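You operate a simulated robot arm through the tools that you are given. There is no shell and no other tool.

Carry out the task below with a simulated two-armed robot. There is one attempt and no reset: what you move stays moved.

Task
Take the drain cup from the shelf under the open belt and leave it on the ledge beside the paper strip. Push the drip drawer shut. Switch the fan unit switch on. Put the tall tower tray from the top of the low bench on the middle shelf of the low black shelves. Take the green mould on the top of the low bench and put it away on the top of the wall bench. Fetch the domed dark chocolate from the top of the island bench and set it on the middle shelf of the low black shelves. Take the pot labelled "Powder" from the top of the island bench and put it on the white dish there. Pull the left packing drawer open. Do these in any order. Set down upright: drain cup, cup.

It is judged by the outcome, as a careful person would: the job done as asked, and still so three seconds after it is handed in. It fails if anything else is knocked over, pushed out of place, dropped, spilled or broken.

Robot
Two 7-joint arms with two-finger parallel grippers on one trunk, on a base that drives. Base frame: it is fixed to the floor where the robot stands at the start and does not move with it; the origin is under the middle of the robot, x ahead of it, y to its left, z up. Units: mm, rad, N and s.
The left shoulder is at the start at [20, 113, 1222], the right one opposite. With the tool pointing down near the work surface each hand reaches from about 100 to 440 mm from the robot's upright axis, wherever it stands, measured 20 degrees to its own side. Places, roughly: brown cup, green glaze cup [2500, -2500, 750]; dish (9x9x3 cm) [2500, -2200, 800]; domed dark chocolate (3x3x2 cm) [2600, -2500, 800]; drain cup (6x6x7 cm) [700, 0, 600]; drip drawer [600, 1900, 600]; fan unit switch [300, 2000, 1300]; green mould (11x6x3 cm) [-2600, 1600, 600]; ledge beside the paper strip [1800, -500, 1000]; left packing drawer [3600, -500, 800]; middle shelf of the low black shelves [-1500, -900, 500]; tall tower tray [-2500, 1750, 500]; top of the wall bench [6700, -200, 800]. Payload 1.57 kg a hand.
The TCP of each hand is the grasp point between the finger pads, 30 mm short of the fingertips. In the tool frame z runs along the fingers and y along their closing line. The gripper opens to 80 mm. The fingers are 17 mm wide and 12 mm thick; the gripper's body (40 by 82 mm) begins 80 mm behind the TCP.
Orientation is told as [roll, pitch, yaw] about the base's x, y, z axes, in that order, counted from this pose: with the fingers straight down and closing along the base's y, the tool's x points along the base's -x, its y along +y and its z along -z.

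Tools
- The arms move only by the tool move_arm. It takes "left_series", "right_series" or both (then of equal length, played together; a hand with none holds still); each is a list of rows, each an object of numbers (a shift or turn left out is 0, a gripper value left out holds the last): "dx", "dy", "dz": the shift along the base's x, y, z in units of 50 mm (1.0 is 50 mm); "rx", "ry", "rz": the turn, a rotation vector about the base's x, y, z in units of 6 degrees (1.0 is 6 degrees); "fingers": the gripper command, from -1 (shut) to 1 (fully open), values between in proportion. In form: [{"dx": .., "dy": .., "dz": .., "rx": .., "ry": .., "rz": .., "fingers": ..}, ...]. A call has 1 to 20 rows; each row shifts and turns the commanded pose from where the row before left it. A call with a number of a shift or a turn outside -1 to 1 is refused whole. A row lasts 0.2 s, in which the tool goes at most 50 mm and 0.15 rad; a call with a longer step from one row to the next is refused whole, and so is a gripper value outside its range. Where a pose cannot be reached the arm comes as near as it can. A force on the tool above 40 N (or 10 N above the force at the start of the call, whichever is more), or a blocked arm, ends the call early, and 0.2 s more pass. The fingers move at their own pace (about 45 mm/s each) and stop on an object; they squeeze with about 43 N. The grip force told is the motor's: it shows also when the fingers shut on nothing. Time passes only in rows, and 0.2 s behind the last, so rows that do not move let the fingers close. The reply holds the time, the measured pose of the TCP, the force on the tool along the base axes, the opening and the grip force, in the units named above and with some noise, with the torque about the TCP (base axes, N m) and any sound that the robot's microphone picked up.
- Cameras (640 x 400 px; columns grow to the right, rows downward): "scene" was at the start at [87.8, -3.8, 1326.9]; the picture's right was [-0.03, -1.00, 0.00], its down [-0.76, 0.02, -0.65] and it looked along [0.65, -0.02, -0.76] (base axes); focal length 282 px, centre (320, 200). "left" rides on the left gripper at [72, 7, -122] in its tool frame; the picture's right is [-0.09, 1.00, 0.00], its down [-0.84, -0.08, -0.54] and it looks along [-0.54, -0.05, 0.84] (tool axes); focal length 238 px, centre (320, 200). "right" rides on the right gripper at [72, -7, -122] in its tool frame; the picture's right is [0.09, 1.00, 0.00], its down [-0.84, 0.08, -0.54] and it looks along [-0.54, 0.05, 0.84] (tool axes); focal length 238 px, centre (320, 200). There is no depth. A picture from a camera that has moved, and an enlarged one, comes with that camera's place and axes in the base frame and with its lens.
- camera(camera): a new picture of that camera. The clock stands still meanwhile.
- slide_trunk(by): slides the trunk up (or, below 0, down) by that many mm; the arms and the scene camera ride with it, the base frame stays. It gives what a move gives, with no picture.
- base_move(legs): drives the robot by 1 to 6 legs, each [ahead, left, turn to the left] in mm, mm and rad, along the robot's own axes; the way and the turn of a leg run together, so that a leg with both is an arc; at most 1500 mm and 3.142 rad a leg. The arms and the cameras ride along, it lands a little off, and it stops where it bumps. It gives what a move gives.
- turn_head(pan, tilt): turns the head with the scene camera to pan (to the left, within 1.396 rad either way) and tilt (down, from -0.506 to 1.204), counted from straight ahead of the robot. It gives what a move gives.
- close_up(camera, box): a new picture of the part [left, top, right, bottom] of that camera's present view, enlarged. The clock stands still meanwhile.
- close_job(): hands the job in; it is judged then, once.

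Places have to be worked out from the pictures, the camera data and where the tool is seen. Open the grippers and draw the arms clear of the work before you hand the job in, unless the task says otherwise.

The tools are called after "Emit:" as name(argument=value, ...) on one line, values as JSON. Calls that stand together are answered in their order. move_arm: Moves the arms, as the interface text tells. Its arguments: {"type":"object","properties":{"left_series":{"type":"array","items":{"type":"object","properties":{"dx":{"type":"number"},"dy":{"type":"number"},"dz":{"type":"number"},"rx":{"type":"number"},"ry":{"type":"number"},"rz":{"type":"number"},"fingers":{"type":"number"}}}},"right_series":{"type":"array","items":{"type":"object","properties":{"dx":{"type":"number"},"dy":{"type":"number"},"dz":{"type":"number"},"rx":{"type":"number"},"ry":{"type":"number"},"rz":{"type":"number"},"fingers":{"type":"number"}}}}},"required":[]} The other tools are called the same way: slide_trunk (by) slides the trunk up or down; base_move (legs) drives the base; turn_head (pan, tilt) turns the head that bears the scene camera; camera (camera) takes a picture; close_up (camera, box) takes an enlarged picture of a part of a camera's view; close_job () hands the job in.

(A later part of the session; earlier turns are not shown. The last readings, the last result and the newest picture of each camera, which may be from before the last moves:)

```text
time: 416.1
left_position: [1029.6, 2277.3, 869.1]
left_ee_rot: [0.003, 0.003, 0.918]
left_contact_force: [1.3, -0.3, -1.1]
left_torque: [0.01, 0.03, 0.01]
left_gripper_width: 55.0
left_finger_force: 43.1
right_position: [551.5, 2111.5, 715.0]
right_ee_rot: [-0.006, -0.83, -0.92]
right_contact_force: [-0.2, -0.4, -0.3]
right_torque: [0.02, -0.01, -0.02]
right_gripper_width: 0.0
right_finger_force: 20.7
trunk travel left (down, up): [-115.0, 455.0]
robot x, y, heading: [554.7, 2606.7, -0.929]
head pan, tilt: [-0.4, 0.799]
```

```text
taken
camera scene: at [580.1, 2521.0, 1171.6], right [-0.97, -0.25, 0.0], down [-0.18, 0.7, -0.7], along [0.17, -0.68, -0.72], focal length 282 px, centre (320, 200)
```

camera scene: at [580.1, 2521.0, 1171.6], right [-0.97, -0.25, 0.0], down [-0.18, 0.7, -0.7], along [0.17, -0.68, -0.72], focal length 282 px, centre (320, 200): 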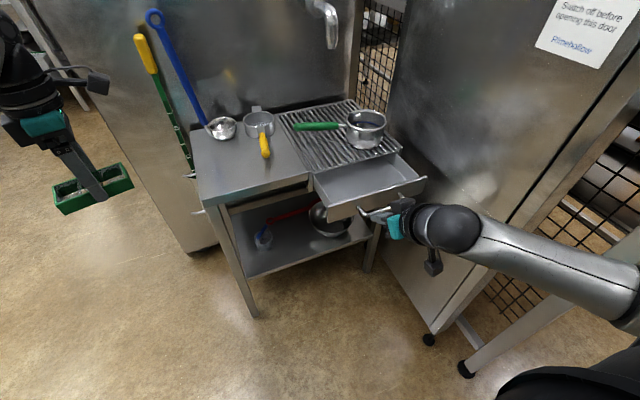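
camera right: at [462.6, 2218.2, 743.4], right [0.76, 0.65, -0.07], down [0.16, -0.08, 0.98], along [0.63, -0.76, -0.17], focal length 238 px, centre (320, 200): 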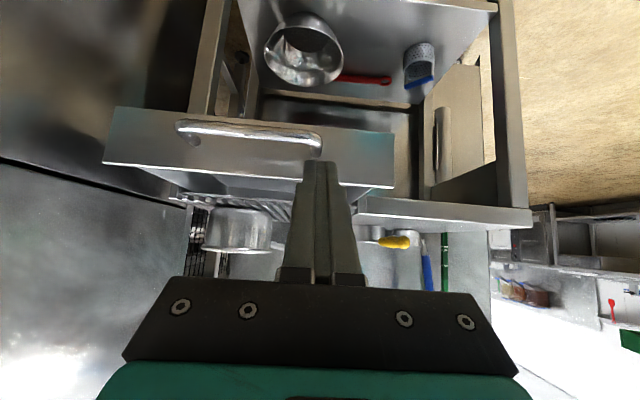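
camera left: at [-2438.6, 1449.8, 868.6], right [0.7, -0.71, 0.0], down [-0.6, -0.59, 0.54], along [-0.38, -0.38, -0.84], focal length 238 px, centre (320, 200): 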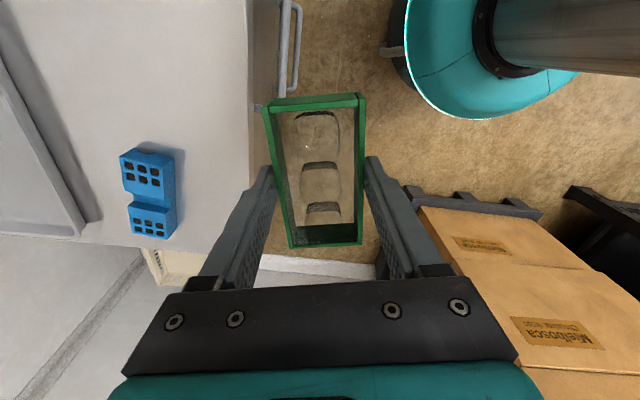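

Panel spans z 625–684; my fingertips should hit at z≈674, just above the handle. Lower 21 mm and push forward in steps.

Emit:
move_arm(right_series=[{"dz": -0.42}, {"dx": 0.24, "dy": -0.32}, {"dx": 0.24, "dy": -0.32}, {"dx": 0.24, "dy": -0.32}, {"dx": 0.24, "dy": -0.32}, {"dx": 0.24, "dy": -0.32}, {"dx": 0.24, "dy": -0.32}])

Emit:
camera(camera="right")

Emit:
camera(camera="scene")

```text
time: 417.8
left_position: [1029.1, 2276.8, 868.9]
left_ee_rot: [0.002, 0.002, 0.917]
left_contact_force: [0.4, 0.7, 0.1]
left_torque: [0.03, -0.01, -0.01]
left_gripper_width: 55.0
left_finger_force: 43.0
right_position: [624.2, 2016.5, 693.9]
right_ee_rot: [-0.003, -0.831, -0.923]
right_contact_force: [-0.1, -0.4, 0.6]
right_torque: [0.0, -0.01, 0.02]
right_gripper_width: 0.0
right_finger_force: 21.3
trunk travel left (down, up): [-115.0, 455.0]
robot x, y, heading: [550.5, 2608.7, -0.918]
head pan, tilt: [-0.4, 0.799]
```

```text
taken
camera right: at [536.0, 2122.0, 723.2], right [0.76, 0.65, -0.07], down [0.16, -0.08, 0.98], along [0.63, -0.76, -0.17], focal length 238 px, centre (320, 200)
```

right: 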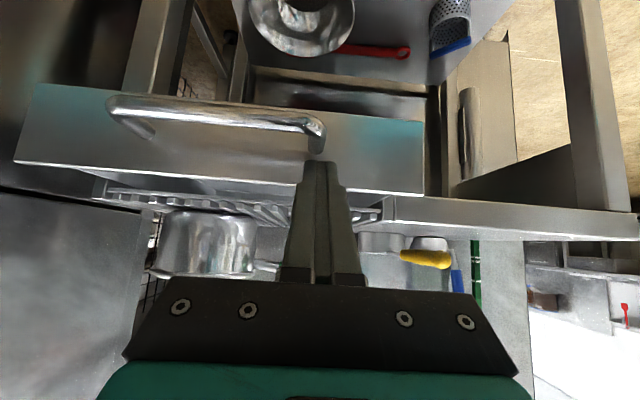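

```text
taken
camera scene: at [579.8, 2521.1, 1171.6], right [-0.97, -0.25, 0.0], down [-0.18, 0.7, -0.7], along [0.17, -0.68, -0.72], focal length 282 px, centre (320, 200)
```

scene: 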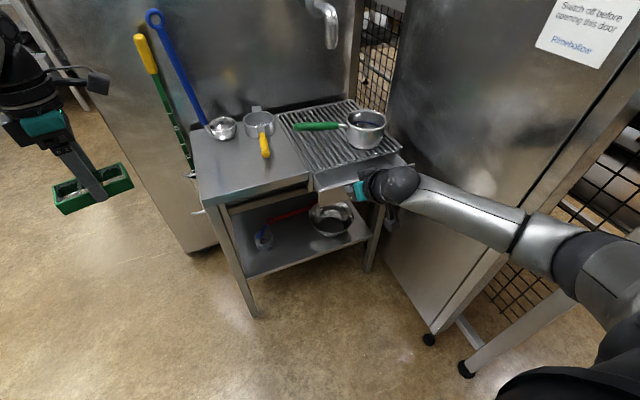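

The drawer is sliding in; continue pushing until it stops.

Emit:
move_arm(right_series=[{"dx": 0.18, "dy": -0.24}, {"dx": 0.18, "dy": -0.24}, {"dx": 0.18, "dy": -0.24}, {"dx": 0.18, "dy": -0.24}])

Emit:
camera(camera="right")

Emit:
close_up(camera="scene", box=[270, 80, 470, 240])

```text
time: 418.8
left_position: [1028.2, 2277.1, 870.3]
left_ee_rot: [0.001, 0.003, 0.916]
left_contact_force: [-0.8, 0.7, -1.0]
left_torque: [0.03, -0.02, 0.01]
left_gripper_width: 54.9
left_finger_force: 43.1
right_position: [659.5, 1969.6, 693.1]
right_ee_rot: [-0.001, -0.828, -0.922]
right_contact_force: [-6.3, 9.7, 4.1]
right_torque: [0.04, 0.04, 0.01]
right_gripper_width: 0.0
right_finger_force: 21.8
trunk travel left (down, up): [-115.0, 455.0]
robot x, y, heading: [555.5, 2606.8, -0.92]
head pan, tilt: [-0.4, 0.799]
```

```text
taken
camera right: at [570.7, 2075.7, 722.6], right [0.76, 0.65, -0.07], down [0.16, -0.09, 0.98], along [0.63, -0.76, -0.17], focal length 238 px, centre (320, 200)
```

right: 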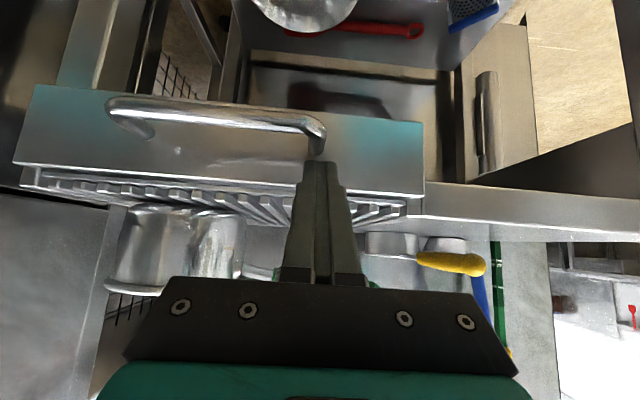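

```text
2.50 times, centred on (370, 160) of scene
camera zoom: at [579.0, 2522.3, 1171.8], right [-0.97, -0.24, 0.0], down [-0.18, 0.69, -0.7], along [0.17, -0.68, -0.72], focal length 704 px, centre (195, 300)
```

zoom: 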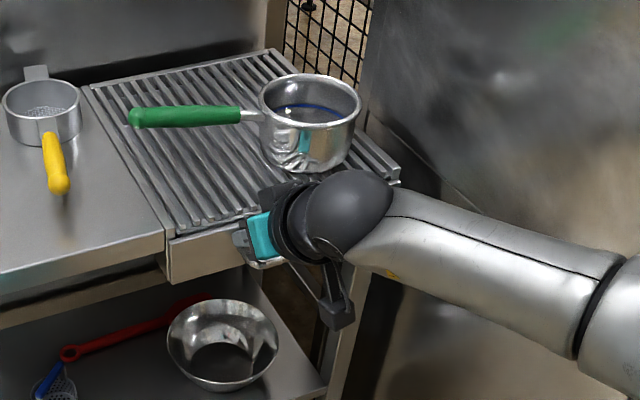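

It is nearly flush and resistance is building (12 N). A few mm more to seat it.

Emit:
move_arm(right_series=[{"dx": 0.07, "dy": -0.094}, {"dx": 0.07, "dy": -0.094}, {}])

Emit:
camera(camera="right")

```text
time: 419.2
left_position: [1027.7, 2278.4, 869.2]
left_ee_rot: [-0.001, 0.002, 0.916]
left_contact_force: [0.2, -0.8, -0.9]
left_torque: [0.01, 0.0, -0.01]
left_gripper_width: 54.9
left_finger_force: 43.0
right_position: [658.1, 1969.0, 689.9]
right_ee_rot: [-0.005, -0.816, -0.922]
right_contact_force: [-8.5, 13.3, 6.6]
right_torque: [0.03, 0.03, -0.03]
right_gripper_width: 0.0
right_finger_force: 21.3
trunk travel left (down, up): [-115.0, 455.0]
robot x, y, heading: [552.0, 2609.7, -0.927]
head pan, tilt: [-0.4, 0.799]
stopped in row 2 (right hand): the force on the tool passed its limit at 49 N (the readings are from after the stop); the commanded pose is now the measured one
```

```text
taken
camera right: at [570.7, 2075.0, 720.8], right [0.76, 0.65, -0.07], down [0.17, -0.09, 0.98], along [0.63, -0.76, -0.18], focal length 238 px, centre (320, 200)
```

right: 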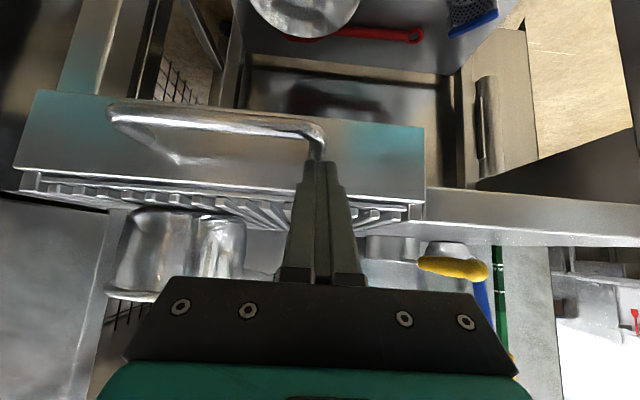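

Hard stop at 49 N — the drawer is shut. Back the hand off and verify.

Emit:
move_arm(right_series=[{"dx": -0.36, "dy": 0.48}, {"dx": -0.36, "dy": 0.48}, {"dx": -0.36, "dy": 0.48}, {"dx": -0.3, "dy": 0.4, "dz": 0.6}, {"dz": 0.9}, {"dz": 0.9}, {"dz": 0.9}])

Emit:
close_up(camera="scene", box=[220, 80, 420, 240])

Emit:
camera(camera="scene")

```text
time: 420.8
left_position: [1027.9, 2277.2, 869.7]
left_ee_rot: [0.0, 0.004, 0.918]
left_contact_force: [-1.0, -0.6, -0.3]
left_torque: [0.03, 0.0, 0.0]
left_gripper_width: 55.0
left_finger_force: 43.1
right_position: [588.9, 2063.1, 857.0]
right_ee_rot: [-0.004, -0.816, -0.923]
right_contact_force: [-0.3, -0.8, -1.0]
right_torque: [-0.01, -0.01, 0.01]
right_gripper_width: 0.0
right_finger_force: 21.6
trunk travel left (down, up): [-115.0, 455.0]
robot x, y, heading: [553.6, 2607.9, -0.922]
head pan, tilt: [-0.4, 0.799]
```

```text
2.50 times, centred on (320, 160) of scene
camera zoom: at [579.3, 2521.6, 1171.6], right [-0.97, -0.24, 0.0], down [-0.17, 0.7, -0.7], along [0.17, -0.68, -0.72], focal length 704 px, centre (320, 300)
```

zoom: 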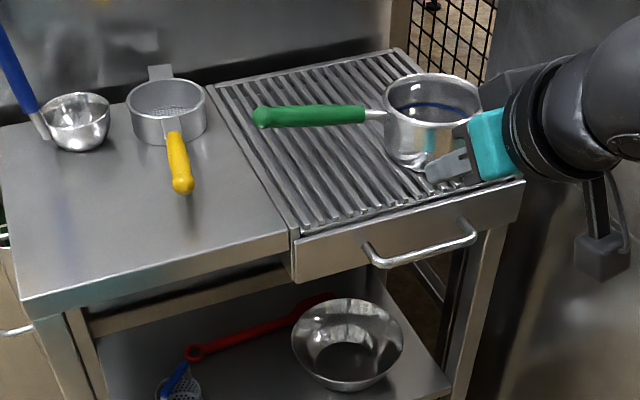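

```text
taken
camera scene: at [579.3, 2521.6, 1171.6], right [-0.97, -0.24, 0.0], down [-0.17, 0.7, -0.7], along [0.17, -0.68, -0.72], focal length 282 px, centre (320, 200)
```

scene: 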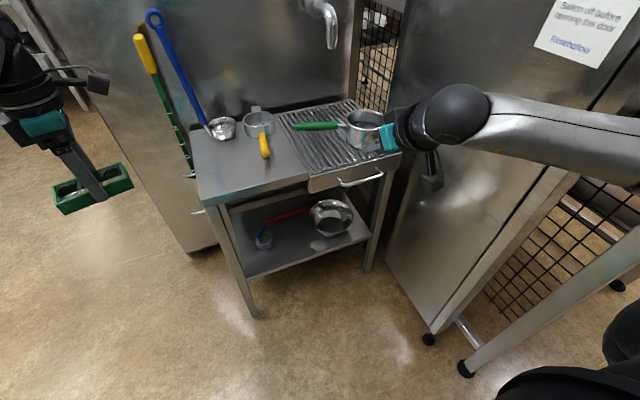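

Drawer is flush and the stand's items are undisturbed. For the switch (panel facing the door side), I raise the trunk 330, tuck both hands in, then turn to heading ≈−1.75 and position.

Emit:
slide_trunk(by=330)

Emit:
move_arm(right_series=[{"dx": 0.164, "dy": 0.776}, {"dx": 0.164, "dy": 0.776}, {"dx": 0.164, "dy": 0.776}, {"dx": 0.164, "dy": 0.776}, {"dx": 0.164, "dy": 0.776}], left_series=[{"dx": -0.484, "dy": 0.636}, {"dx": -0.484, "dy": 0.636}, {"dx": -0.484, "dy": 0.636}, {"dx": -0.484, "dy": 0.636}, {"dx": -0.484, "dy": 0.636}])

Emit:
base_move(legs=[[0, 0, -0.83]])

Emit:
turn_head(pan=-0.3, tilt=0.3)

Emit:
camera(camera="scene")

```text
time: 424.0
left_position: [1027.7, 2277.7, 1199.3]
left_ee_rot: [0.001, 0.005, 0.918]
left_contact_force: [-0.1, 0.1, -0.7]
left_torque: [0.0, 0.04, 0.01]
left_gripper_width: 54.7
left_finger_force: 43.3
right_position: [589.7, 2062.0, 1184.9]
right_ee_rot: [-0.002, -0.817, -0.922]
right_contact_force: [0.2, 0.4, 0.2]
right_torque: [-0.04, 0.01, 0.01]
right_gripper_width: 0.2
right_finger_force: 21.5
trunk travel left (down, up): [-445.0, 125.0]
robot x, y, heading: [554.1, 2607.0, -0.921]
head pan, tilt: [-0.4, 0.799]
```

```text
time: 425.2
left_position: [906.3, 2438.8, 1200.6]
left_ee_rot: [0.0, 0.003, 0.916]
left_contact_force: [0.6, 0.7, -0.7]
left_torque: [0.01, 0.03, 0.0]
left_gripper_width: 54.9
left_finger_force: 43.1
right_position: [669.7, 2215.3, 1170.3]
right_ee_rot: [-0.005, -0.819, -0.924]
right_contact_force: [0.4, 0.5, -0.7]
right_torque: [-0.05, 0.04, 0.02]
right_gripper_width: 0.2
right_finger_force: 21.1
right hand out of reach, approached as far as the arm can: row 3, 4, 5
trunk travel left (down, up): [-445.0, 125.0]
robot x, y, heading: [555.3, 2609.4, -0.925]
head pan, tilt: [-0.4, 0.799]
```

```text
time: 427.8
left_position: [662.3, 2231.6, 1199.9]
left_ee_rot: [0.001, 0.003, 0.082]
left_contact_force: [-0.2, 0.0, -1.3]
left_torque: [0.02, -0.02, 0.02]
left_gripper_width: 55.0
left_finger_force: 43.6
right_position: [336.2, 2257.7, 1168.6]
right_ee_rot: [-0.002, -0.82, -1.757]
right_contact_force: [0.3, 0.2, 0.0]
right_torque: [0.0, 0.02, 0.03]
right_gripper_width: 0.0
right_finger_force: 21.4
trunk travel left (down, up): [-445.0, 125.0]
robot x, y, heading: [555.0, 2608.0, -1.761]
head pan, tilt: [-0.4, 0.799]
```

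```text
time: 428.7
left_position: [662.6, 2230.8, 1200.2]
left_ee_rot: [0.002, 0.001, 0.08]
left_contact_force: [0.7, -0.3, -0.4]
left_torque: [-0.04, -0.03, 0.02]
left_gripper_width: 54.7
left_finger_force: 42.8
right_position: [336.8, 2259.1, 1169.7]
right_ee_rot: [-0.004, -0.818, -1.757]
right_contact_force: [0.3, -0.5, -0.5]
right_torque: [0.0, 0.0, 0.0]
right_gripper_width: 0.0
right_finger_force: 21.4
trunk travel left (down, up): [-445.0, 125.0]
robot x, y, heading: [554.7, 2608.5, -1.759]
head pan, tilt: [-0.3, 0.3]
```

```text
taken
camera scene: at [507.8, 2515.4, 1545.9], right [-0.88, 0.47, 0.0], down [0.14, 0.26, -0.95], along [-0.45, -0.84, -0.3], focal length 282 px, centre (320, 200)
```

scene: 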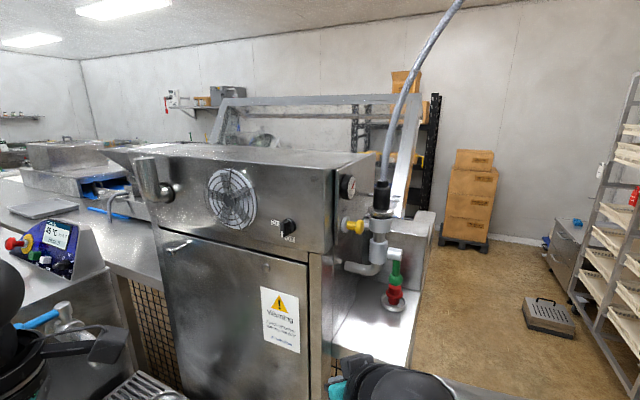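

Knob triangulates to (325,2043,1332). I move 100 mm closer, tilt the right tool to horizontal, raise it to knob height and yaw it ~40° right toward the panel normal, then look with the hand camera.

Emit:
base_move(legs=[[100, 0, 0]])

Emit:
move_arm(right_series=[{"rx": -0.982, "ry": 0.188, "dz": 0.6}, {"rx": -0.982, "ry": 0.188, "dz": 0.6}, {"rx": -0.982, "ry": 0.188, "dz": 0.6}, {"rx": -0.982, "ry": 0.188, "dz": 0.6}, {"rx": -0.982, "ry": 0.188, "dz": 0.6}, {"rx": -0.982, "ry": 0.188, "dz": 0.3}, {"rx": -0.982, "ry": 0.188}, {"rz": -1}, {"rz": -1}, {"rz": -1}, {"rz": -1}, {"rz": -1}, {"rz": -1}])

Emit:
camera(camera="right")

Emit:
camera(camera="scene")

```text
time: 429.9
left_position: [645.3, 2134.0, 1198.8]
left_ee_rot: [0.001, 0.005, 0.082]
left_contact_force: [-0.5, -0.7, -0.8]
left_torque: [0.03, -0.03, -0.04]
left_gripper_width: 54.8
left_finger_force: 43.2
right_position: [318.3, 2159.5, 1169.1]
right_ee_rot: [-0.003, -0.816, -1.753]
right_contact_force: [-0.3, -0.3, 0.4]
right_torque: [-0.01, -0.02, -0.01]
right_gripper_width: 0.1
right_finger_force: 20.8
trunk travel left (down, up): [-445.0, 125.0]
robot x, y, heading: [537.1, 2510.7, -1.76]
head pan, tilt: [-0.3, 0.3]
```

```text
time: 432.7
left_position: [645.6, 2133.4, 1199.5]
left_ee_rot: [0.002, 0.004, 0.085]
left_contact_force: [-0.4, -0.2, 0.0]
left_torque: [-0.01, 0.02, 0.0]
left_gripper_width: 54.7
left_finger_force: 43.3
right_position: [368.5, 2099.8, 1345.1]
right_ee_rot: [-0.218, -1.551, -2.171]
right_contact_force: [-0.1, -0.2, -0.6]
right_torque: [-0.01, 0.0, 0.0]
right_gripper_width: 0.0
right_finger_force: 21.2
right hand out of reach, approached as far as the arm can: row 1, 2, 3, 4, 5, 6, 7
trunk travel left (down, up): [-445.0, 125.0]
robot x, y, heading: [532.5, 2510.5, -1.75]
head pan, tilt: [-0.3, 0.3]
```

```text
taken
camera right: at [454.7, 2188.7, 1274.7], right [0.68, -0.73, -0.1], down [0.44, 0.3, 0.85], along [-0.59, -0.62, 0.52], focal length 238 px, centre (320, 200)
```

right: 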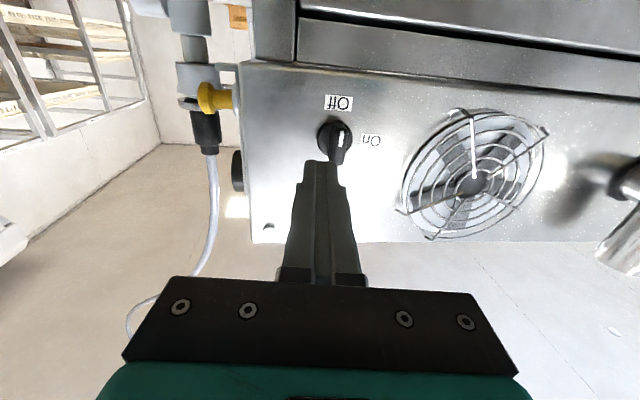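

```text
taken
camera scene: at [490.5, 2418.2, 1546.0], right [-0.88, 0.47, 0.0], down [0.14, 0.26, -0.96], along [-0.45, -0.84, -0.3], focal length 282 px, centre (320, 200)
```

scene: 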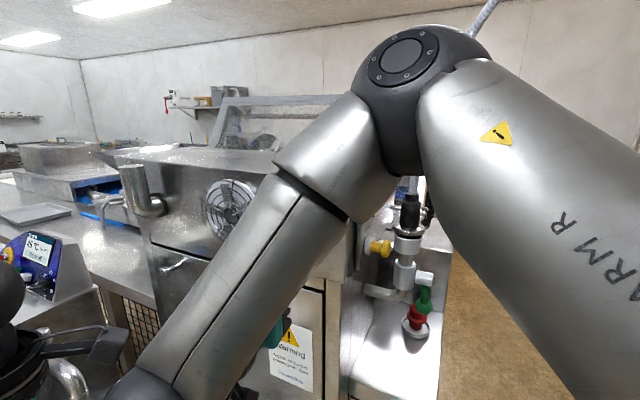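

The fingertips are ~40 mm from the knob. Close-up from the hand camera to see knob pose and panel alignment.

Emit:
close_up(camera="right", box=[290, 85, 400, 175])

```text
4.44 times, centred on (345, 130) of right
camera zoom: at [454.7, 2188.7, 1274.7], right [0.68, -0.73, -0.1], down [0.44, 0.3, 0.85], along [-0.59, -0.62, 0.52], focal length 1059 px, centre (209, 511)
```

zoom: 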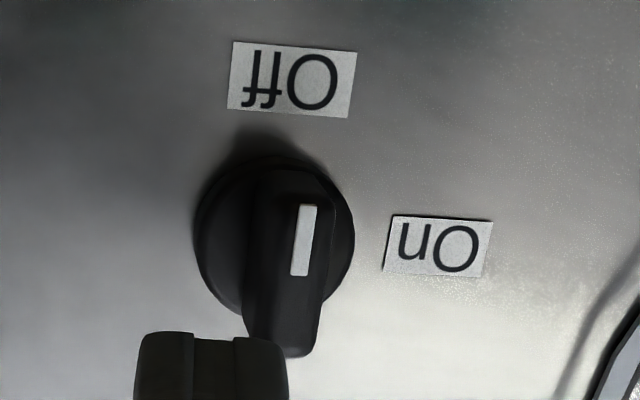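

Panel is square to the line's axis (normal ≈ N) and the knob base is at (325,2043.5,1331.5) with its 14 mm bar vertical. I back to ~100 mm off, trim yaw −9°, and open to 36 mm.

Emit:
move_arm(right_series=[{"dx": 0.4, "dz": -0.14, "rz": -0.75}, {"dx": 0.37, "dy": 0.01, "dz": -0.13, "rz": -0.75, "fingers": -0.1}, {"fingers": -0.1}, {"fingers": -0.1}])

Emit:
camera(camera="right")

```text
time: 433.7
left_position: [645.3, 2133.3, 1200.2]
left_ee_rot: [0.004, 0.003, 0.082]
left_contact_force: [0.2, 0.2, -1.0]
left_torque: [-0.01, 0.03, 0.0]
left_gripper_width: 55.3
left_finger_force: 43.6
right_position: [405.8, 2100.8, 1331.0]
right_ee_rot: [-0.202, -1.55, -2.345]
right_contact_force: [-0.4, -0.2, 0.1]
right_torque: [-0.01, 0.0, 0.02]
right_gripper_width: 36.1
right_finger_force: 0.1
trunk travel left (down, up): [-445.0, 125.0]
robot x, y, heading: [539.3, 2513.5, -1.759]
head pan, tilt: [-0.3, 0.3]
```

```text
taken
camera right: at [504.4, 2175.7, 1261.3], right [0.56, -0.82, -0.1], down [0.48, 0.23, 0.85], along [-0.67, -0.52, 0.52], focal length 238 px, centre (320, 200)
```

right: 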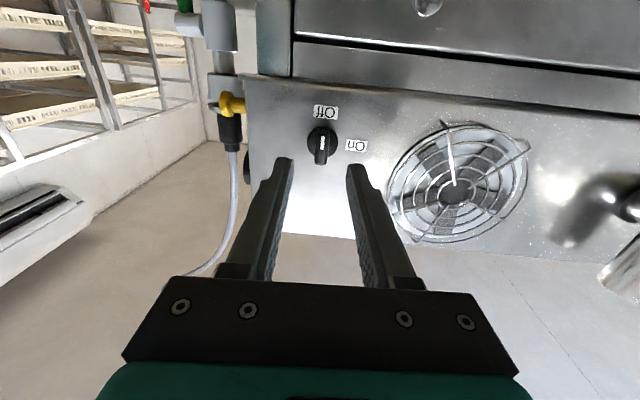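

Perfectly lined up. Approach 58 mm along the panel normal.

Emit:
move_arm(right_series=[{"dx": -0.32, "dy": -0.222}, {"dx": -0.32, "dy": -0.222}, {"dx": -0.3, "dy": -0.208}])

Emit:
camera(camera="right")

```text
time: 434.5
left_position: [646.6, 2135.0, 1199.8]
left_ee_rot: [0.001, 0.005, 0.083]
left_contact_force: [0.0, -0.3, -1.4]
left_torque: [-0.03, -0.01, 0.0]
left_gripper_width: 55.0
left_finger_force: 43.2
right_position: [359.1, 2067.6, 1330.7]
right_ee_rot: [-0.171, -1.55, -2.373]
right_contact_force: [-0.4, -0.3, 0.0]
right_torque: [-0.03, -0.01, -0.01]
right_gripper_width: 36.0
right_finger_force: 0.0
trunk travel left (down, up): [-445.0, 125.0]
robot x, y, heading: [535.7, 2510.8, -1.755]
head pan, tilt: [-0.3, 0.3]
```

```text
taken
camera right: at [457.8, 2142.7, 1261.7], right [0.56, -0.82, -0.1], down [0.48, 0.23, 0.85], along [-0.68, -0.52, 0.52], focal length 238 px, centre (320, 200)
```

right: 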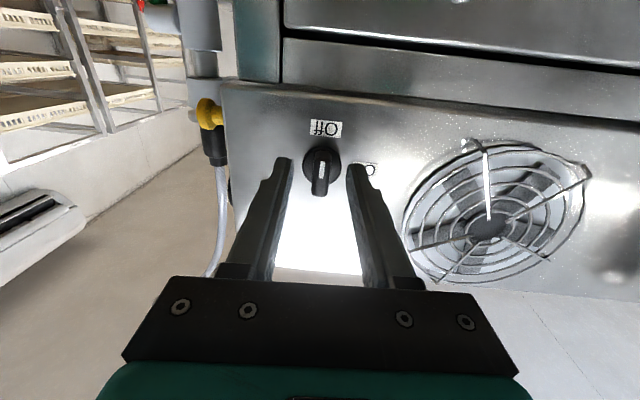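

The bar is between the fingertips. Closing on it.

Emit:
move_arm(right_series=[{"fingers": -0.5}, {"fingers": -1}, {"fingers": -1}, {"fingers": -1}])

Emit:
close_up(camera="right", box=[270, 110, 380, 210])

```text
time: 435.5
left_position: [646.1, 2133.7, 1200.7]
left_ee_rot: [0.002, 0.003, 0.084]
left_contact_force: [0.2, -0.3, -1.0]
left_torque: [0.02, 0.03, 0.0]
left_gripper_width: 54.9
left_finger_force: 43.0
right_position: [360.0, 2067.6, 1331.5]
right_ee_rot: [-0.159, -1.549, -2.384]
right_contact_force: [0.7, -4.5, 1.3]
right_torque: [-0.03, -0.15, 0.41]
right_gripper_width: 12.1
right_finger_force: 29.1
trunk travel left (down, up): [-445.0, 125.0]
robot x, y, heading: [534.6, 2509.3, -1.76]
head pan, tilt: [-0.3, 0.3]
```

```text
4.00 times, centred on (325, 160) of right
camera zoom: at [458.7, 2142.1, 1261.6], right [0.56, -0.82, -0.1], down [0.48, 0.23, 0.85], along [-0.67, -0.52, 0.52], focal length 953 px, centre (300, 360)
```

zoom: 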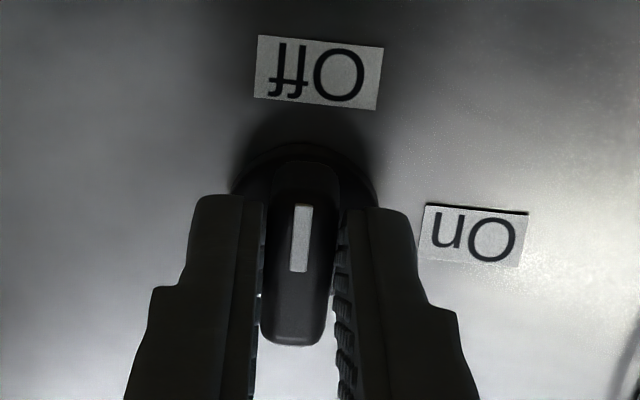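

Gripped. Rotating clockwise (toward "On" on the left) about the tool axis, first 48°.

Emit:
move_arm(right_series=[{"rx": -0.8214, "ry": -0.5704}, {"rx": -0.8214, "ry": -0.5704}, {"rx": -0.8214, "ry": -0.5704}, {"rx": -0.8214, "ry": -0.5704}, {"rx": -0.8214, "ry": -0.5704}, {"rx": -0.8214, "ry": -0.5704}, {"rx": -0.8214, "ry": -0.5704}, {"rx": -0.8214, "ry": -0.5704}])

Emit:
close_up(camera="right", box=[250, 90, 410, 210])

```text
time: 437.3
left_position: [646.0, 2133.5, 1200.8]
left_ee_rot: [0.004, 0.004, 0.085]
left_contact_force: [0.6, -0.4, -0.4]
left_torque: [0.0, 0.02, -0.05]
left_gripper_width: 54.8
left_finger_force: 43.0
right_position: [360.9, 2064.7, 1332.3]
right_ee_rot: [1.551, -0.731, 2.205]
right_contact_force: [5.7, -13.3, 14.8]
right_torque: [0.03, 0.13, 0.95]
right_gripper_width: 12.1
right_finger_force: 29.2
trunk travel left (down, up): [-445.0, 125.0]
robot x, y, heading: [535.0, 2515.5, -1.755]
head pan, tilt: [-0.3, 0.3]
```

```text
3.33 times, centred on (330, 150) of right
camera zoom: at [490.6, 2096.4, 1281.0], right [0.42, -0.6, 0.68], down [0.1, 0.77, 0.62], along [-0.9, -0.19, 0.38], focal length 794 px, centre (287, 367)
```

zoom: 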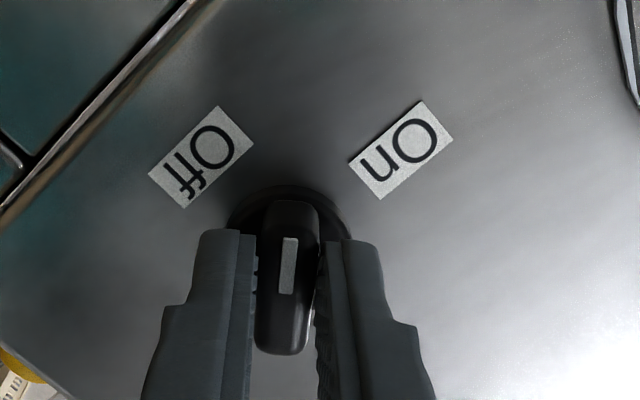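

Knob turned halfway. Continue the remaining ~45°.

Emit:
move_arm(right_series=[{"rx": -0.8214, "ry": -0.5704}, {"rx": -0.8214, "ry": -0.5704}, {"rx": -0.8214, "ry": -0.5704}, {"rx": -0.8214, "ry": -0.5704}, {"rx": -0.8214, "ry": -0.5704}, {"rx": -0.8214, "ry": -0.5704}, {"rx": -0.8214, "ry": -0.5704}])

Emit:
close_up(camera="right", box=[250, 90, 410, 210])

```text
time: 438.9
left_position: [647.8, 2133.9, 1199.5]
left_ee_rot: [0.004, 0.004, 0.084]
left_contact_force: [-0.2, -0.1, -0.9]
left_torque: [-0.01, 0.0, -0.01]
left_gripper_width: 54.9
left_finger_force: 42.6
right_position: [362.3, 2064.3, 1335.2]
right_ee_rot: [1.575, 0.007, 2.204]
right_contact_force: [4.7, -19.0, 30.6]
right_torque: [0.07, 0.65, 0.15]
right_gripper_width: 11.8
right_finger_force: 29.5
trunk travel left (down, up): [-445.0, 125.0]
robot x, y, heading: [533.6, 2512.1, -1.759]
head pan, tilt: [-0.3, 0.3]
```

```text
3.33 times, centred on (330, 150) of right
camera zoom: at [503.4, 2078.6, 1327.8], right [0.05, -0.07, 1.0], down [-0.06, 1.0, 0.07], along [-1.0, -0.06, 0.05], focal length 794 px, centre (287, 367)
```

zoom: 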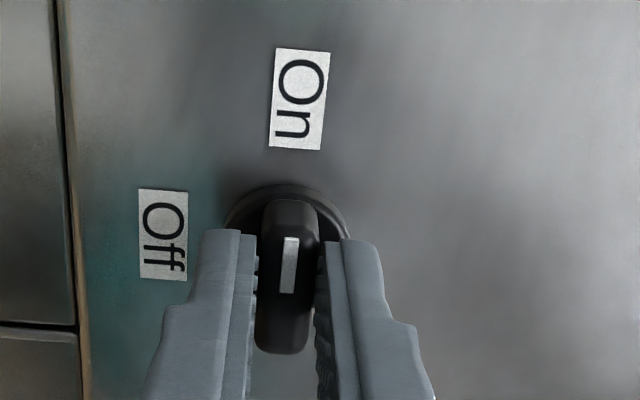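

The mark points at "On". A small extra nudge, then release and back straight off.

Emit:
move_arm(right_series=[{"rx": -0.33, "ry": -0.228, "dz": -0.05}, {}, {"fingers": -0.3}, {"fingers": 0}, {"fingers": 0}])

Emit:
move_arm(right_series=[{"dx": 0.32, "dy": 0.222}, {"dx": 0.32, "dy": 0.222}, {"dx": 0.4, "dy": 0.28}, {"dx": 0.4, "dy": 0.28}])

Emit:
close_up(camera="right", box=[240, 90, 400, 210])

```text
time: 440.1
left_position: [645.7, 2135.1, 1200.5]
left_ee_rot: [0.002, 0.003, 0.086]
left_contact_force: [0.4, -0.6, -0.9]
left_torque: [-0.01, 0.0, -0.01]
left_gripper_width: 55.3
left_finger_force: 43.4
right_position: [359.0, 2067.8, 1327.8]
right_ee_rot: [1.56, 0.035, 2.198]
right_contact_force: [0.5, -1.1, -0.1]
right_torque: [-0.01, 0.0, -0.05]
right_gripper_width: 40.0
right_finger_force: 0.0
trunk travel left (down, up): [-445.0, 125.0]
robot x, y, heading: [538.6, 2515.0, -1.759]
head pan, tilt: [-0.3, 0.3]
```

```text
time: 440.9
left_position: [649.8, 2136.7, 1202.2]
left_ee_rot: [0.003, -0.005, 0.073]
left_contact_force: [3.1, 0.9, 1.6]
left_torque: [-0.19, 0.57, -0.12]
left_gripper_width: 54.9
left_finger_force: 43.0
right_position: [401.6, 2103.9, 1329.8]
right_ee_rot: [1.57, 0.035, 2.166]
right_contact_force: [-2.5, -2.2, -2.0]
right_torque: [-0.08, 0.27, -0.15]
right_gripper_width: 40.0
right_finger_force: 0.1
trunk travel left (down, up): [-445.0, 125.0]
robot x, y, heading: [535.8, 2512.9, -1.756]
head pan, tilt: [-0.3, 0.3]
stopped in row 4 (left hand): the force on the tool passed its limit at 62 N (the readings are from after the stop); the commanded pose is now the measured one
```

```text
3.33 times, centred on (320, 150) of right
camera zoom: at [543.4, 2112.1, 1324.2], right [0.03, -0.05, 1.0], down [-0.02, 1.0, 0.05], along [-1.0, -0.02, 0.03], focal length 794 px, centre (320, 367)
```

zoom: 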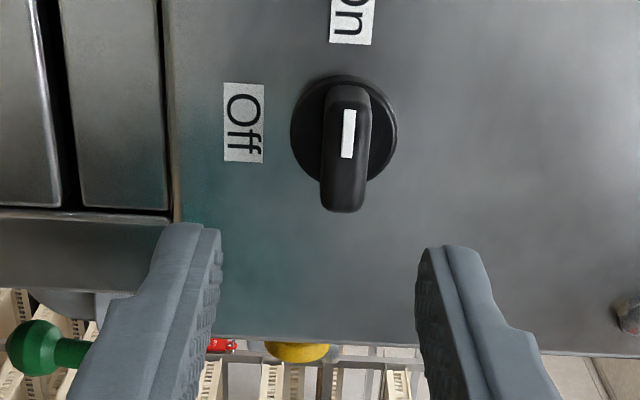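

The switch is On. Backing off, the right hand's camera brushed the left wrist (mould still held at 55 mm). I move the left hand back and away first.

Emit:
move_arm(left_series=[{"dx": 0.5, "dy": 0.5}, {"dx": 0.4, "dy": 0.6}, {"dx": 0.4, "dy": 0.6}])

Emit:
camera(camera="left")

Emit:
camera(camera="scene")

```text
time: 441.7
left_position: [716.6, 2223.2, 1202.5]
left_ee_rot: [0.004, -0.005, 0.072]
left_contact_force: [0.0, 0.9, -0.8]
left_torque: [-0.02, 0.01, -0.04]
left_gripper_width: 54.9
left_finger_force: 42.9
right_position: [403.3, 2103.8, 1329.4]
right_ee_rot: [1.57, 0.036, 2.168]
right_contact_force: [-0.5, -0.3, -0.1]
right_torque: [0.01, -0.03, 0.01]
right_gripper_width: 40.1
right_finger_force: 0.1
trunk travel left (down, up): [-445.0, 125.0]
robot x, y, heading: [537.3, 2513.1, -1.755]
head pan, tilt: [-0.3, 0.3]
```

```text
taken
camera left: at [642.7, 2224.5, 1326.0], right [0.02, 1.0, 0.0], down [0.84, -0.02, 0.55], along [0.55, -0.01, -0.84], focal length 238 px, centre (320, 200)
```

left: 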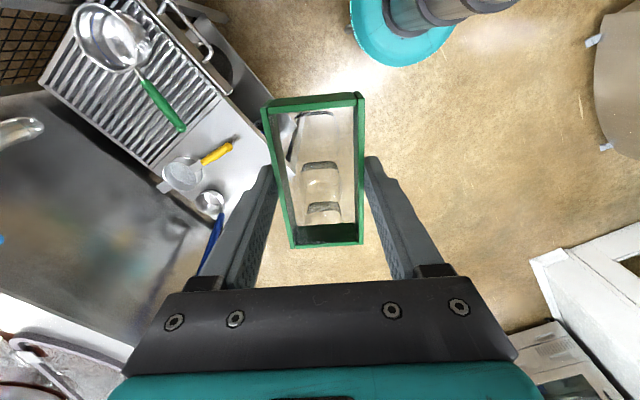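

```text
taken
camera scene: at [490.7, 2419.8, 1546.2], right [-0.88, 0.47, 0.0], down [0.14, 0.26, -0.96], along [-0.45, -0.85, -0.29], focal length 282 px, centre (320, 200)
```

scene: 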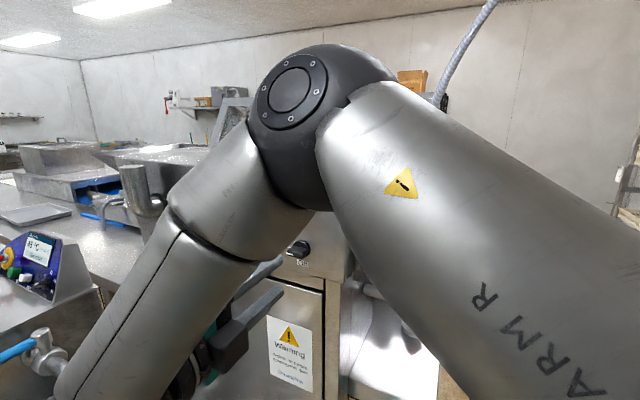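

Mould intact. I back the base away, then return the right hand to a neutral, tool-down pose.

Emit:
base_move(legs=[[-250, 0, 0]])

Emit:
move_arm(right_series=[{"rx": 0.8214, "ry": 0.5704}, {"rx": 0.8214, "ry": 0.5704}, {"rx": 0.8214, "ry": 0.5704}, {"rx": 0.8214, "ry": 0.5704}, {"rx": 0.8214, "ry": 0.5704}, {"rx": 0.8214, "ry": 0.5704}, {"rx": 0.8214, "ry": 0.5704}, {"rx": 0.8214, "ry": 0.5704}, {"rx": 0.8214, "ry": 0.5704}, {"rx": 0.8214, "ry": 0.5704}, {"rx": 0.8214, "ry": 0.5704}, {"rx": 0.8214, "ry": 0.5704}, {"rx": 0.8214, "ry": 0.5704}, {"rx": 0.8214, "ry": 0.5704}, {"rx": 0.8214, "ry": 0.5704}])

Emit:
move_arm(right_series=[{"rx": 0.57, "ry": -0.82, "dz": -0.4}, {"rx": 0.57, "ry": -0.82, "dz": -0.4}, {"rx": 0.57, "ry": -0.82, "dz": -0.4}, {"rx": 0.57, "ry": -0.82, "dz": -0.4}, {"rx": 0.57, "ry": -0.82, "dz": -0.4}, {"rx": 0.57, "ry": -0.82}, {"rx": 0.57, "ry": -0.82}, {"rx": 0.57, "ry": -0.82}, {"rx": 0.57, "ry": -0.82}, {"rx": 0.57, "ry": -0.82}, {"rx": 0.57, "ry": -0.82}, {"rx": 0.57, "ry": -0.82}, {"rx": 0.57, "ry": -0.82}, {"rx": 0.57, "ry": -0.82}])

Emit:
camera(camera="scene")

```text
time: 443.5
left_position: [760.3, 2463.6, 1203.8]
left_ee_rot: [0.004, -0.003, 0.069]
left_contact_force: [0.0, 0.5, -0.2]
left_torque: [0.02, -0.02, 0.02]
left_gripper_width: 54.9
left_finger_force: 42.7
right_position: [446.5, 2348.3, 1328.4]
right_ee_rot: [1.57, 0.035, 2.163]
right_contact_force: [-0.3, 1.1, 0.7]
right_torque: [-0.03, -0.02, 0.02]
right_gripper_width: 40.0
right_finger_force: 0.1
trunk travel left (down, up): [-445.0, 125.0]
robot x, y, heading: [580.9, 2755.9, -1.758]
head pan, tilt: [-0.3, 0.3]
```

```text
time: 446.7
left_position: [761.0, 2464.4, 1203.8]
left_ee_rot: [0.003, -0.003, 0.069]
left_contact_force: [-0.1, 0.2, -0.8]
left_torque: [-0.02, -0.01, -0.02]
left_gripper_width: 54.8
left_finger_force: 42.8
right_position: [445.4, 2347.4, 1328.6]
right_ee_rot: [1.94, -1.535, 1.808]
right_contact_force: [0.0, 0.4, 0.4]
right_torque: [0.05, 0.02, -0.02]
right_gripper_width: 40.0
right_finger_force: 0.0
trunk travel left (down, up): [-445.0, 125.0]
robot x, y, heading: [584.2, 2756.7, -1.76]
head pan, tilt: [-0.3, 0.3]
```

```text
time: 449.7
left_position: [760.5, 2463.0, 1203.2]
left_ee_rot: [0.005, -0.006, 0.07]
left_contact_force: [0.0, 0.1, -0.8]
left_torque: [0.0, -0.01, 0.02]
left_gripper_width: 54.7
left_finger_force: 42.8
right_position: [446.7, 2347.2, 1229.7]
right_ee_rot: [0.002, -0.118, -2.57]
right_contact_force: [-0.5, -0.2, -0.1]
right_torque: [0.01, -0.01, -0.02]
right_gripper_width: 39.8
right_finger_force: 0.1
trunk travel left (down, up): [-445.0, 125.0]
robot x, y, heading: [581.2, 2752.9, -1.758]
head pan, tilt: [-0.3, 0.3]
```

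```text
taken
camera scene: at [535.2, 2662.3, 1546.0], right [-0.88, 0.47, 0.0], down [0.14, 0.26, -0.96], along [-0.45, -0.84, -0.3], focal length 282 px, centre (320, 200)
```

scene: 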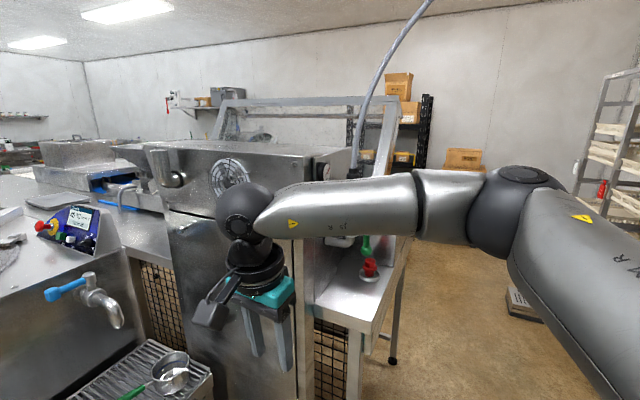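

Switch done, drawer done. Now the mould goes to the wall bench behind the partition (~(6700,-200)). I turn and drive toward the open floor there.

Emit:
base_move(legs=[[0, 0, 1.627], [1000, 0, 0], [830, 0, 0]])

Emit:
turn_head(pan=0.0, tilt=0.3)

Emit:
camera(camera="scene")

```text
time: 462.9
left_position: [2681.6, 2757.6, 1203.2]
left_ee_rot: [0.003, -0.007, 1.728]
left_contact_force: [-0.4, 0.2, -1.0]
left_torque: [-0.03, -0.02, 0.0]
left_gripper_width: 55.1
left_finger_force: 43.0
right_position: [2826.2, 2454.5, 1228.1]
right_ee_rot: [0.002, -0.12, -0.911]
right_contact_force: [0.1, 0.4, -0.1]
right_torque: [-0.01, -0.01, -0.04]
right_gripper_width: 40.0
right_finger_force: 0.1
trunk travel left (down, up): [-445.0, 125.0]
robot x, y, heading: [2404.8, 2550.6, -0.104]
head pan, tilt: [-0.3, 0.3]
```

```text
time: 463.7
left_position: [2682.9, 2756.7, 1203.1]
left_ee_rot: [0.005, -0.005, 1.73]
left_contact_force: [0.5, 0.3, -0.7]
left_torque: [-0.03, 0.0, 0.03]
left_gripper_width: 54.7
left_finger_force: 42.8
right_position: [2824.5, 2454.3, 1228.0]
right_ee_rot: [0.002, -0.119, -0.911]
right_contact_force: [-0.4, -0.4, -0.2]
right_torque: [0.01, -0.01, -0.02]
right_gripper_width: 39.6
right_finger_force: 0.1
trunk travel left (down, up): [-445.0, 125.0]
robot x, y, heading: [2404.8, 2550.6, -0.103]
head pan, tilt: [0.0, 0.3]
```

```text
taken
camera scene: at [2509.2, 2540.7, 1546.0], right [-0.1, -0.99, 0.0], down [-0.29, 0.03, -0.96], along [0.95, -0.1, -0.3], focal length 282 px, centre (320, 200)
```

scene: 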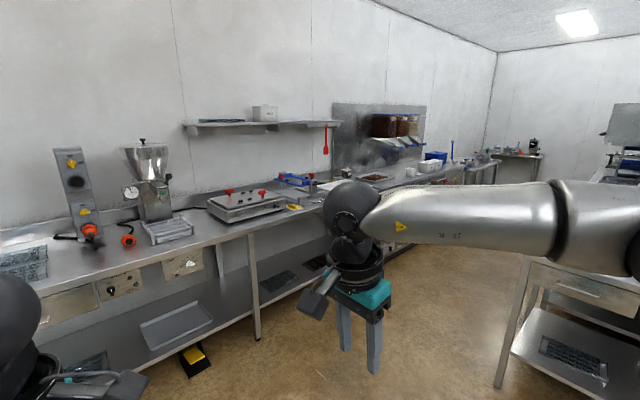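

The wall bench is at the far end of this counter row. I steer up the corridor between the counter and the small table.

Emit:
base_move(legs=[[0, 0, 0.235], [1130, 0, 0], [0, 0, -1.096], [1000, 0, 0]])

Emit:
camera(camera="scene")

```text
time: 477.6
left_position: [4389.7, 1834.5, 1203.7]
left_ee_rot: [0.006, -0.004, 0.857]
left_contact_force: [0.6, -0.5, -0.7]
left_torque: [-0.02, 0.02, 0.0]
left_gripper_width: 55.1
left_finger_force: 43.4
right_position: [4250.8, 1529.2, 1227.8]
right_ee_rot: [0.002, -0.119, -1.782]
right_contact_force: [0.1, -0.3, -1.6]
right_torque: [0.02, -0.01, 0.02]
right_gripper_width: 40.3
right_finger_force: 0.0
trunk travel left (down, up): [-445.0, 125.0]
robot x, y, heading: [4052.5, 1917.7, -0.968]
head pan, tilt: [0.0, 0.3]
```

```text
taken
camera scene: at [4114.3, 1826.2, 1546.0], right [-0.83, -0.56, 0.0], down [-0.17, 0.24, -0.96], along [0.54, -0.79, -0.3], focal length 282 px, centre (320, 200)
```

scene: 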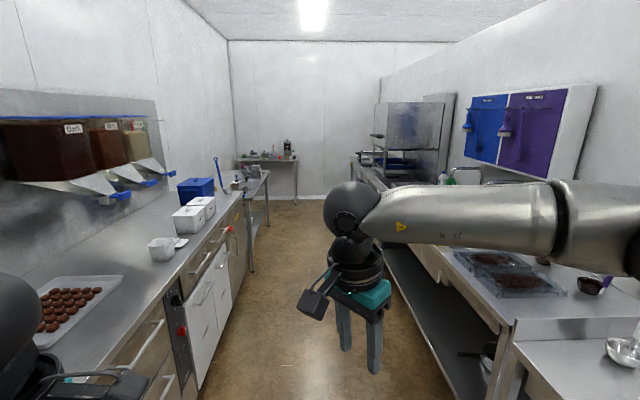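

Clear galley corridor ahead; the wall bench is the open-legged table at the left far end. Driving on.

Emit:
base_move(legs=[[1300, 0, 0], [1000, 0, 0]])

Emit:
turn_head(pan=0.5, tilt=0.5)

Emit:
camera(camera="scene")

```text
time: 488.9
left_position: [5709.6, -28.5, 1202.2]
left_ee_rot: [0.003, -0.006, 0.901]
left_contact_force: [-0.1, 0.5, -0.9]
left_torque: [0.0, 0.02, 0.0]
left_gripper_width: 55.0
left_finger_force: 42.8
right_position: [5584.1, -339.0, 1228.5]
right_ee_rot: [0.001, -0.119, -1.741]
right_contact_force: [-0.3, 0.7, -0.6]
right_torque: [0.0, -0.01, 0.03]
right_gripper_width: 40.1
right_finger_force: 0.2
trunk travel left (down, up): [-445.0, 125.0]
robot x, y, heading: [5369.7, 31.7, -0.936]
head pan, tilt: [0.0, 0.3]
```

```text
time: 489.8
left_position: [5709.7, -28.9, 1203.4]
left_ee_rot: [0.004, -0.005, 0.897]
left_contact_force: [-0.3, 0.6, -0.7]
left_torque: [0.0, -0.01, -0.02]
left_gripper_width: 55.0
left_finger_force: 43.0
right_position: [5582.4, -339.6, 1227.6]
right_ee_rot: [0.002, -0.118, -1.744]
right_contact_force: [0.3, 0.1, -0.2]
right_torque: [0.0, -0.02, 0.01]
right_gripper_width: 40.0
right_finger_force: 0.0
trunk travel left (down, up): [-445.0, 125.0]
robot x, y, heading: [5375.2, 43.1, -0.932]
head pan, tilt: [0.499, 0.499]
```

```text
taken
camera scene: at [5461.8, -11.8, 1527.6], right [-0.42, -0.91, 0.0], down [-0.43, 0.2, -0.88], along [0.8, -0.37, -0.48], focal length 282 px, centre (320, 200)
```

scene: 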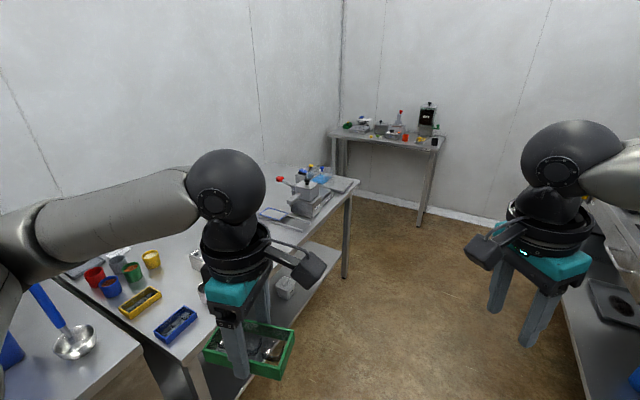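

The wall bench is on the left with moulds and cups on it. I move along it and turn to face it to find a free spot.

Emit:
base_move(legs=[[720, 0, 0], [0, 0, 1.54]])

Emit:
turn_head(pan=0.0, tilt=0.55)

Emit:
camera(camera="scene")

```text
time: 497.5
left_position: [5901.7, -222.1, 1202.8]
left_ee_rot: [0.004, -0.006, 2.423]
left_contact_force: [-0.4, 0.1, -0.5]
left_torque: [0.02, 0.01, -0.01]
left_gripper_width: 55.0
left_finger_force: 42.8
right_position: [6205.5, -363.5, 1229.3]
right_ee_rot: [0.002, -0.119, -0.218]
right_contact_force: [0.2, -0.5, -0.8]
right_torque: [-0.03, 0.03, 0.0]
right_gripper_width: 40.0
right_finger_force: 0.0
trunk travel left (down, up): [-445.0, 125.0]
robot x, y, heading: [5817.4, -555.5, 0.59]
head pan, tilt: [0.499, 0.499]
```

```text
time: 498.4
left_position: [5901.9, -223.2, 1202.4]
left_ee_rot: [0.005, -0.006, 2.422]
left_contact_force: [0.0, -0.1, -1.1]
left_torque: [0.01, -0.01, 0.01]
left_gripper_width: 55.0
left_finger_force: 43.0
right_position: [6205.3, -364.2, 1228.2]
right_ee_rot: [0.001, -0.117, -0.218]
right_contact_force: [-0.6, 0.5, 0.5]
right_torque: [-0.01, 0.02, 0.01]
right_gripper_width: 40.1
right_finger_force: 0.0
trunk travel left (down, up): [-445.0, 125.0]
robot x, y, heading: [5820.0, -557.8, 0.594]
head pan, tilt: [0.0, 0.55]
```

```text
taken
camera scene: at [5902.8, -502.0, 1523.0], right [0.56, -0.83, 0.0], down [-0.43, -0.29, -0.85], along [0.71, 0.48, -0.52], focal length 282 px, centre (320, 200)
```

scene: 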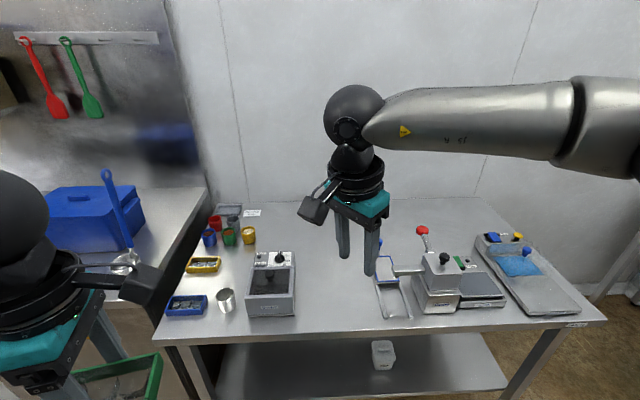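

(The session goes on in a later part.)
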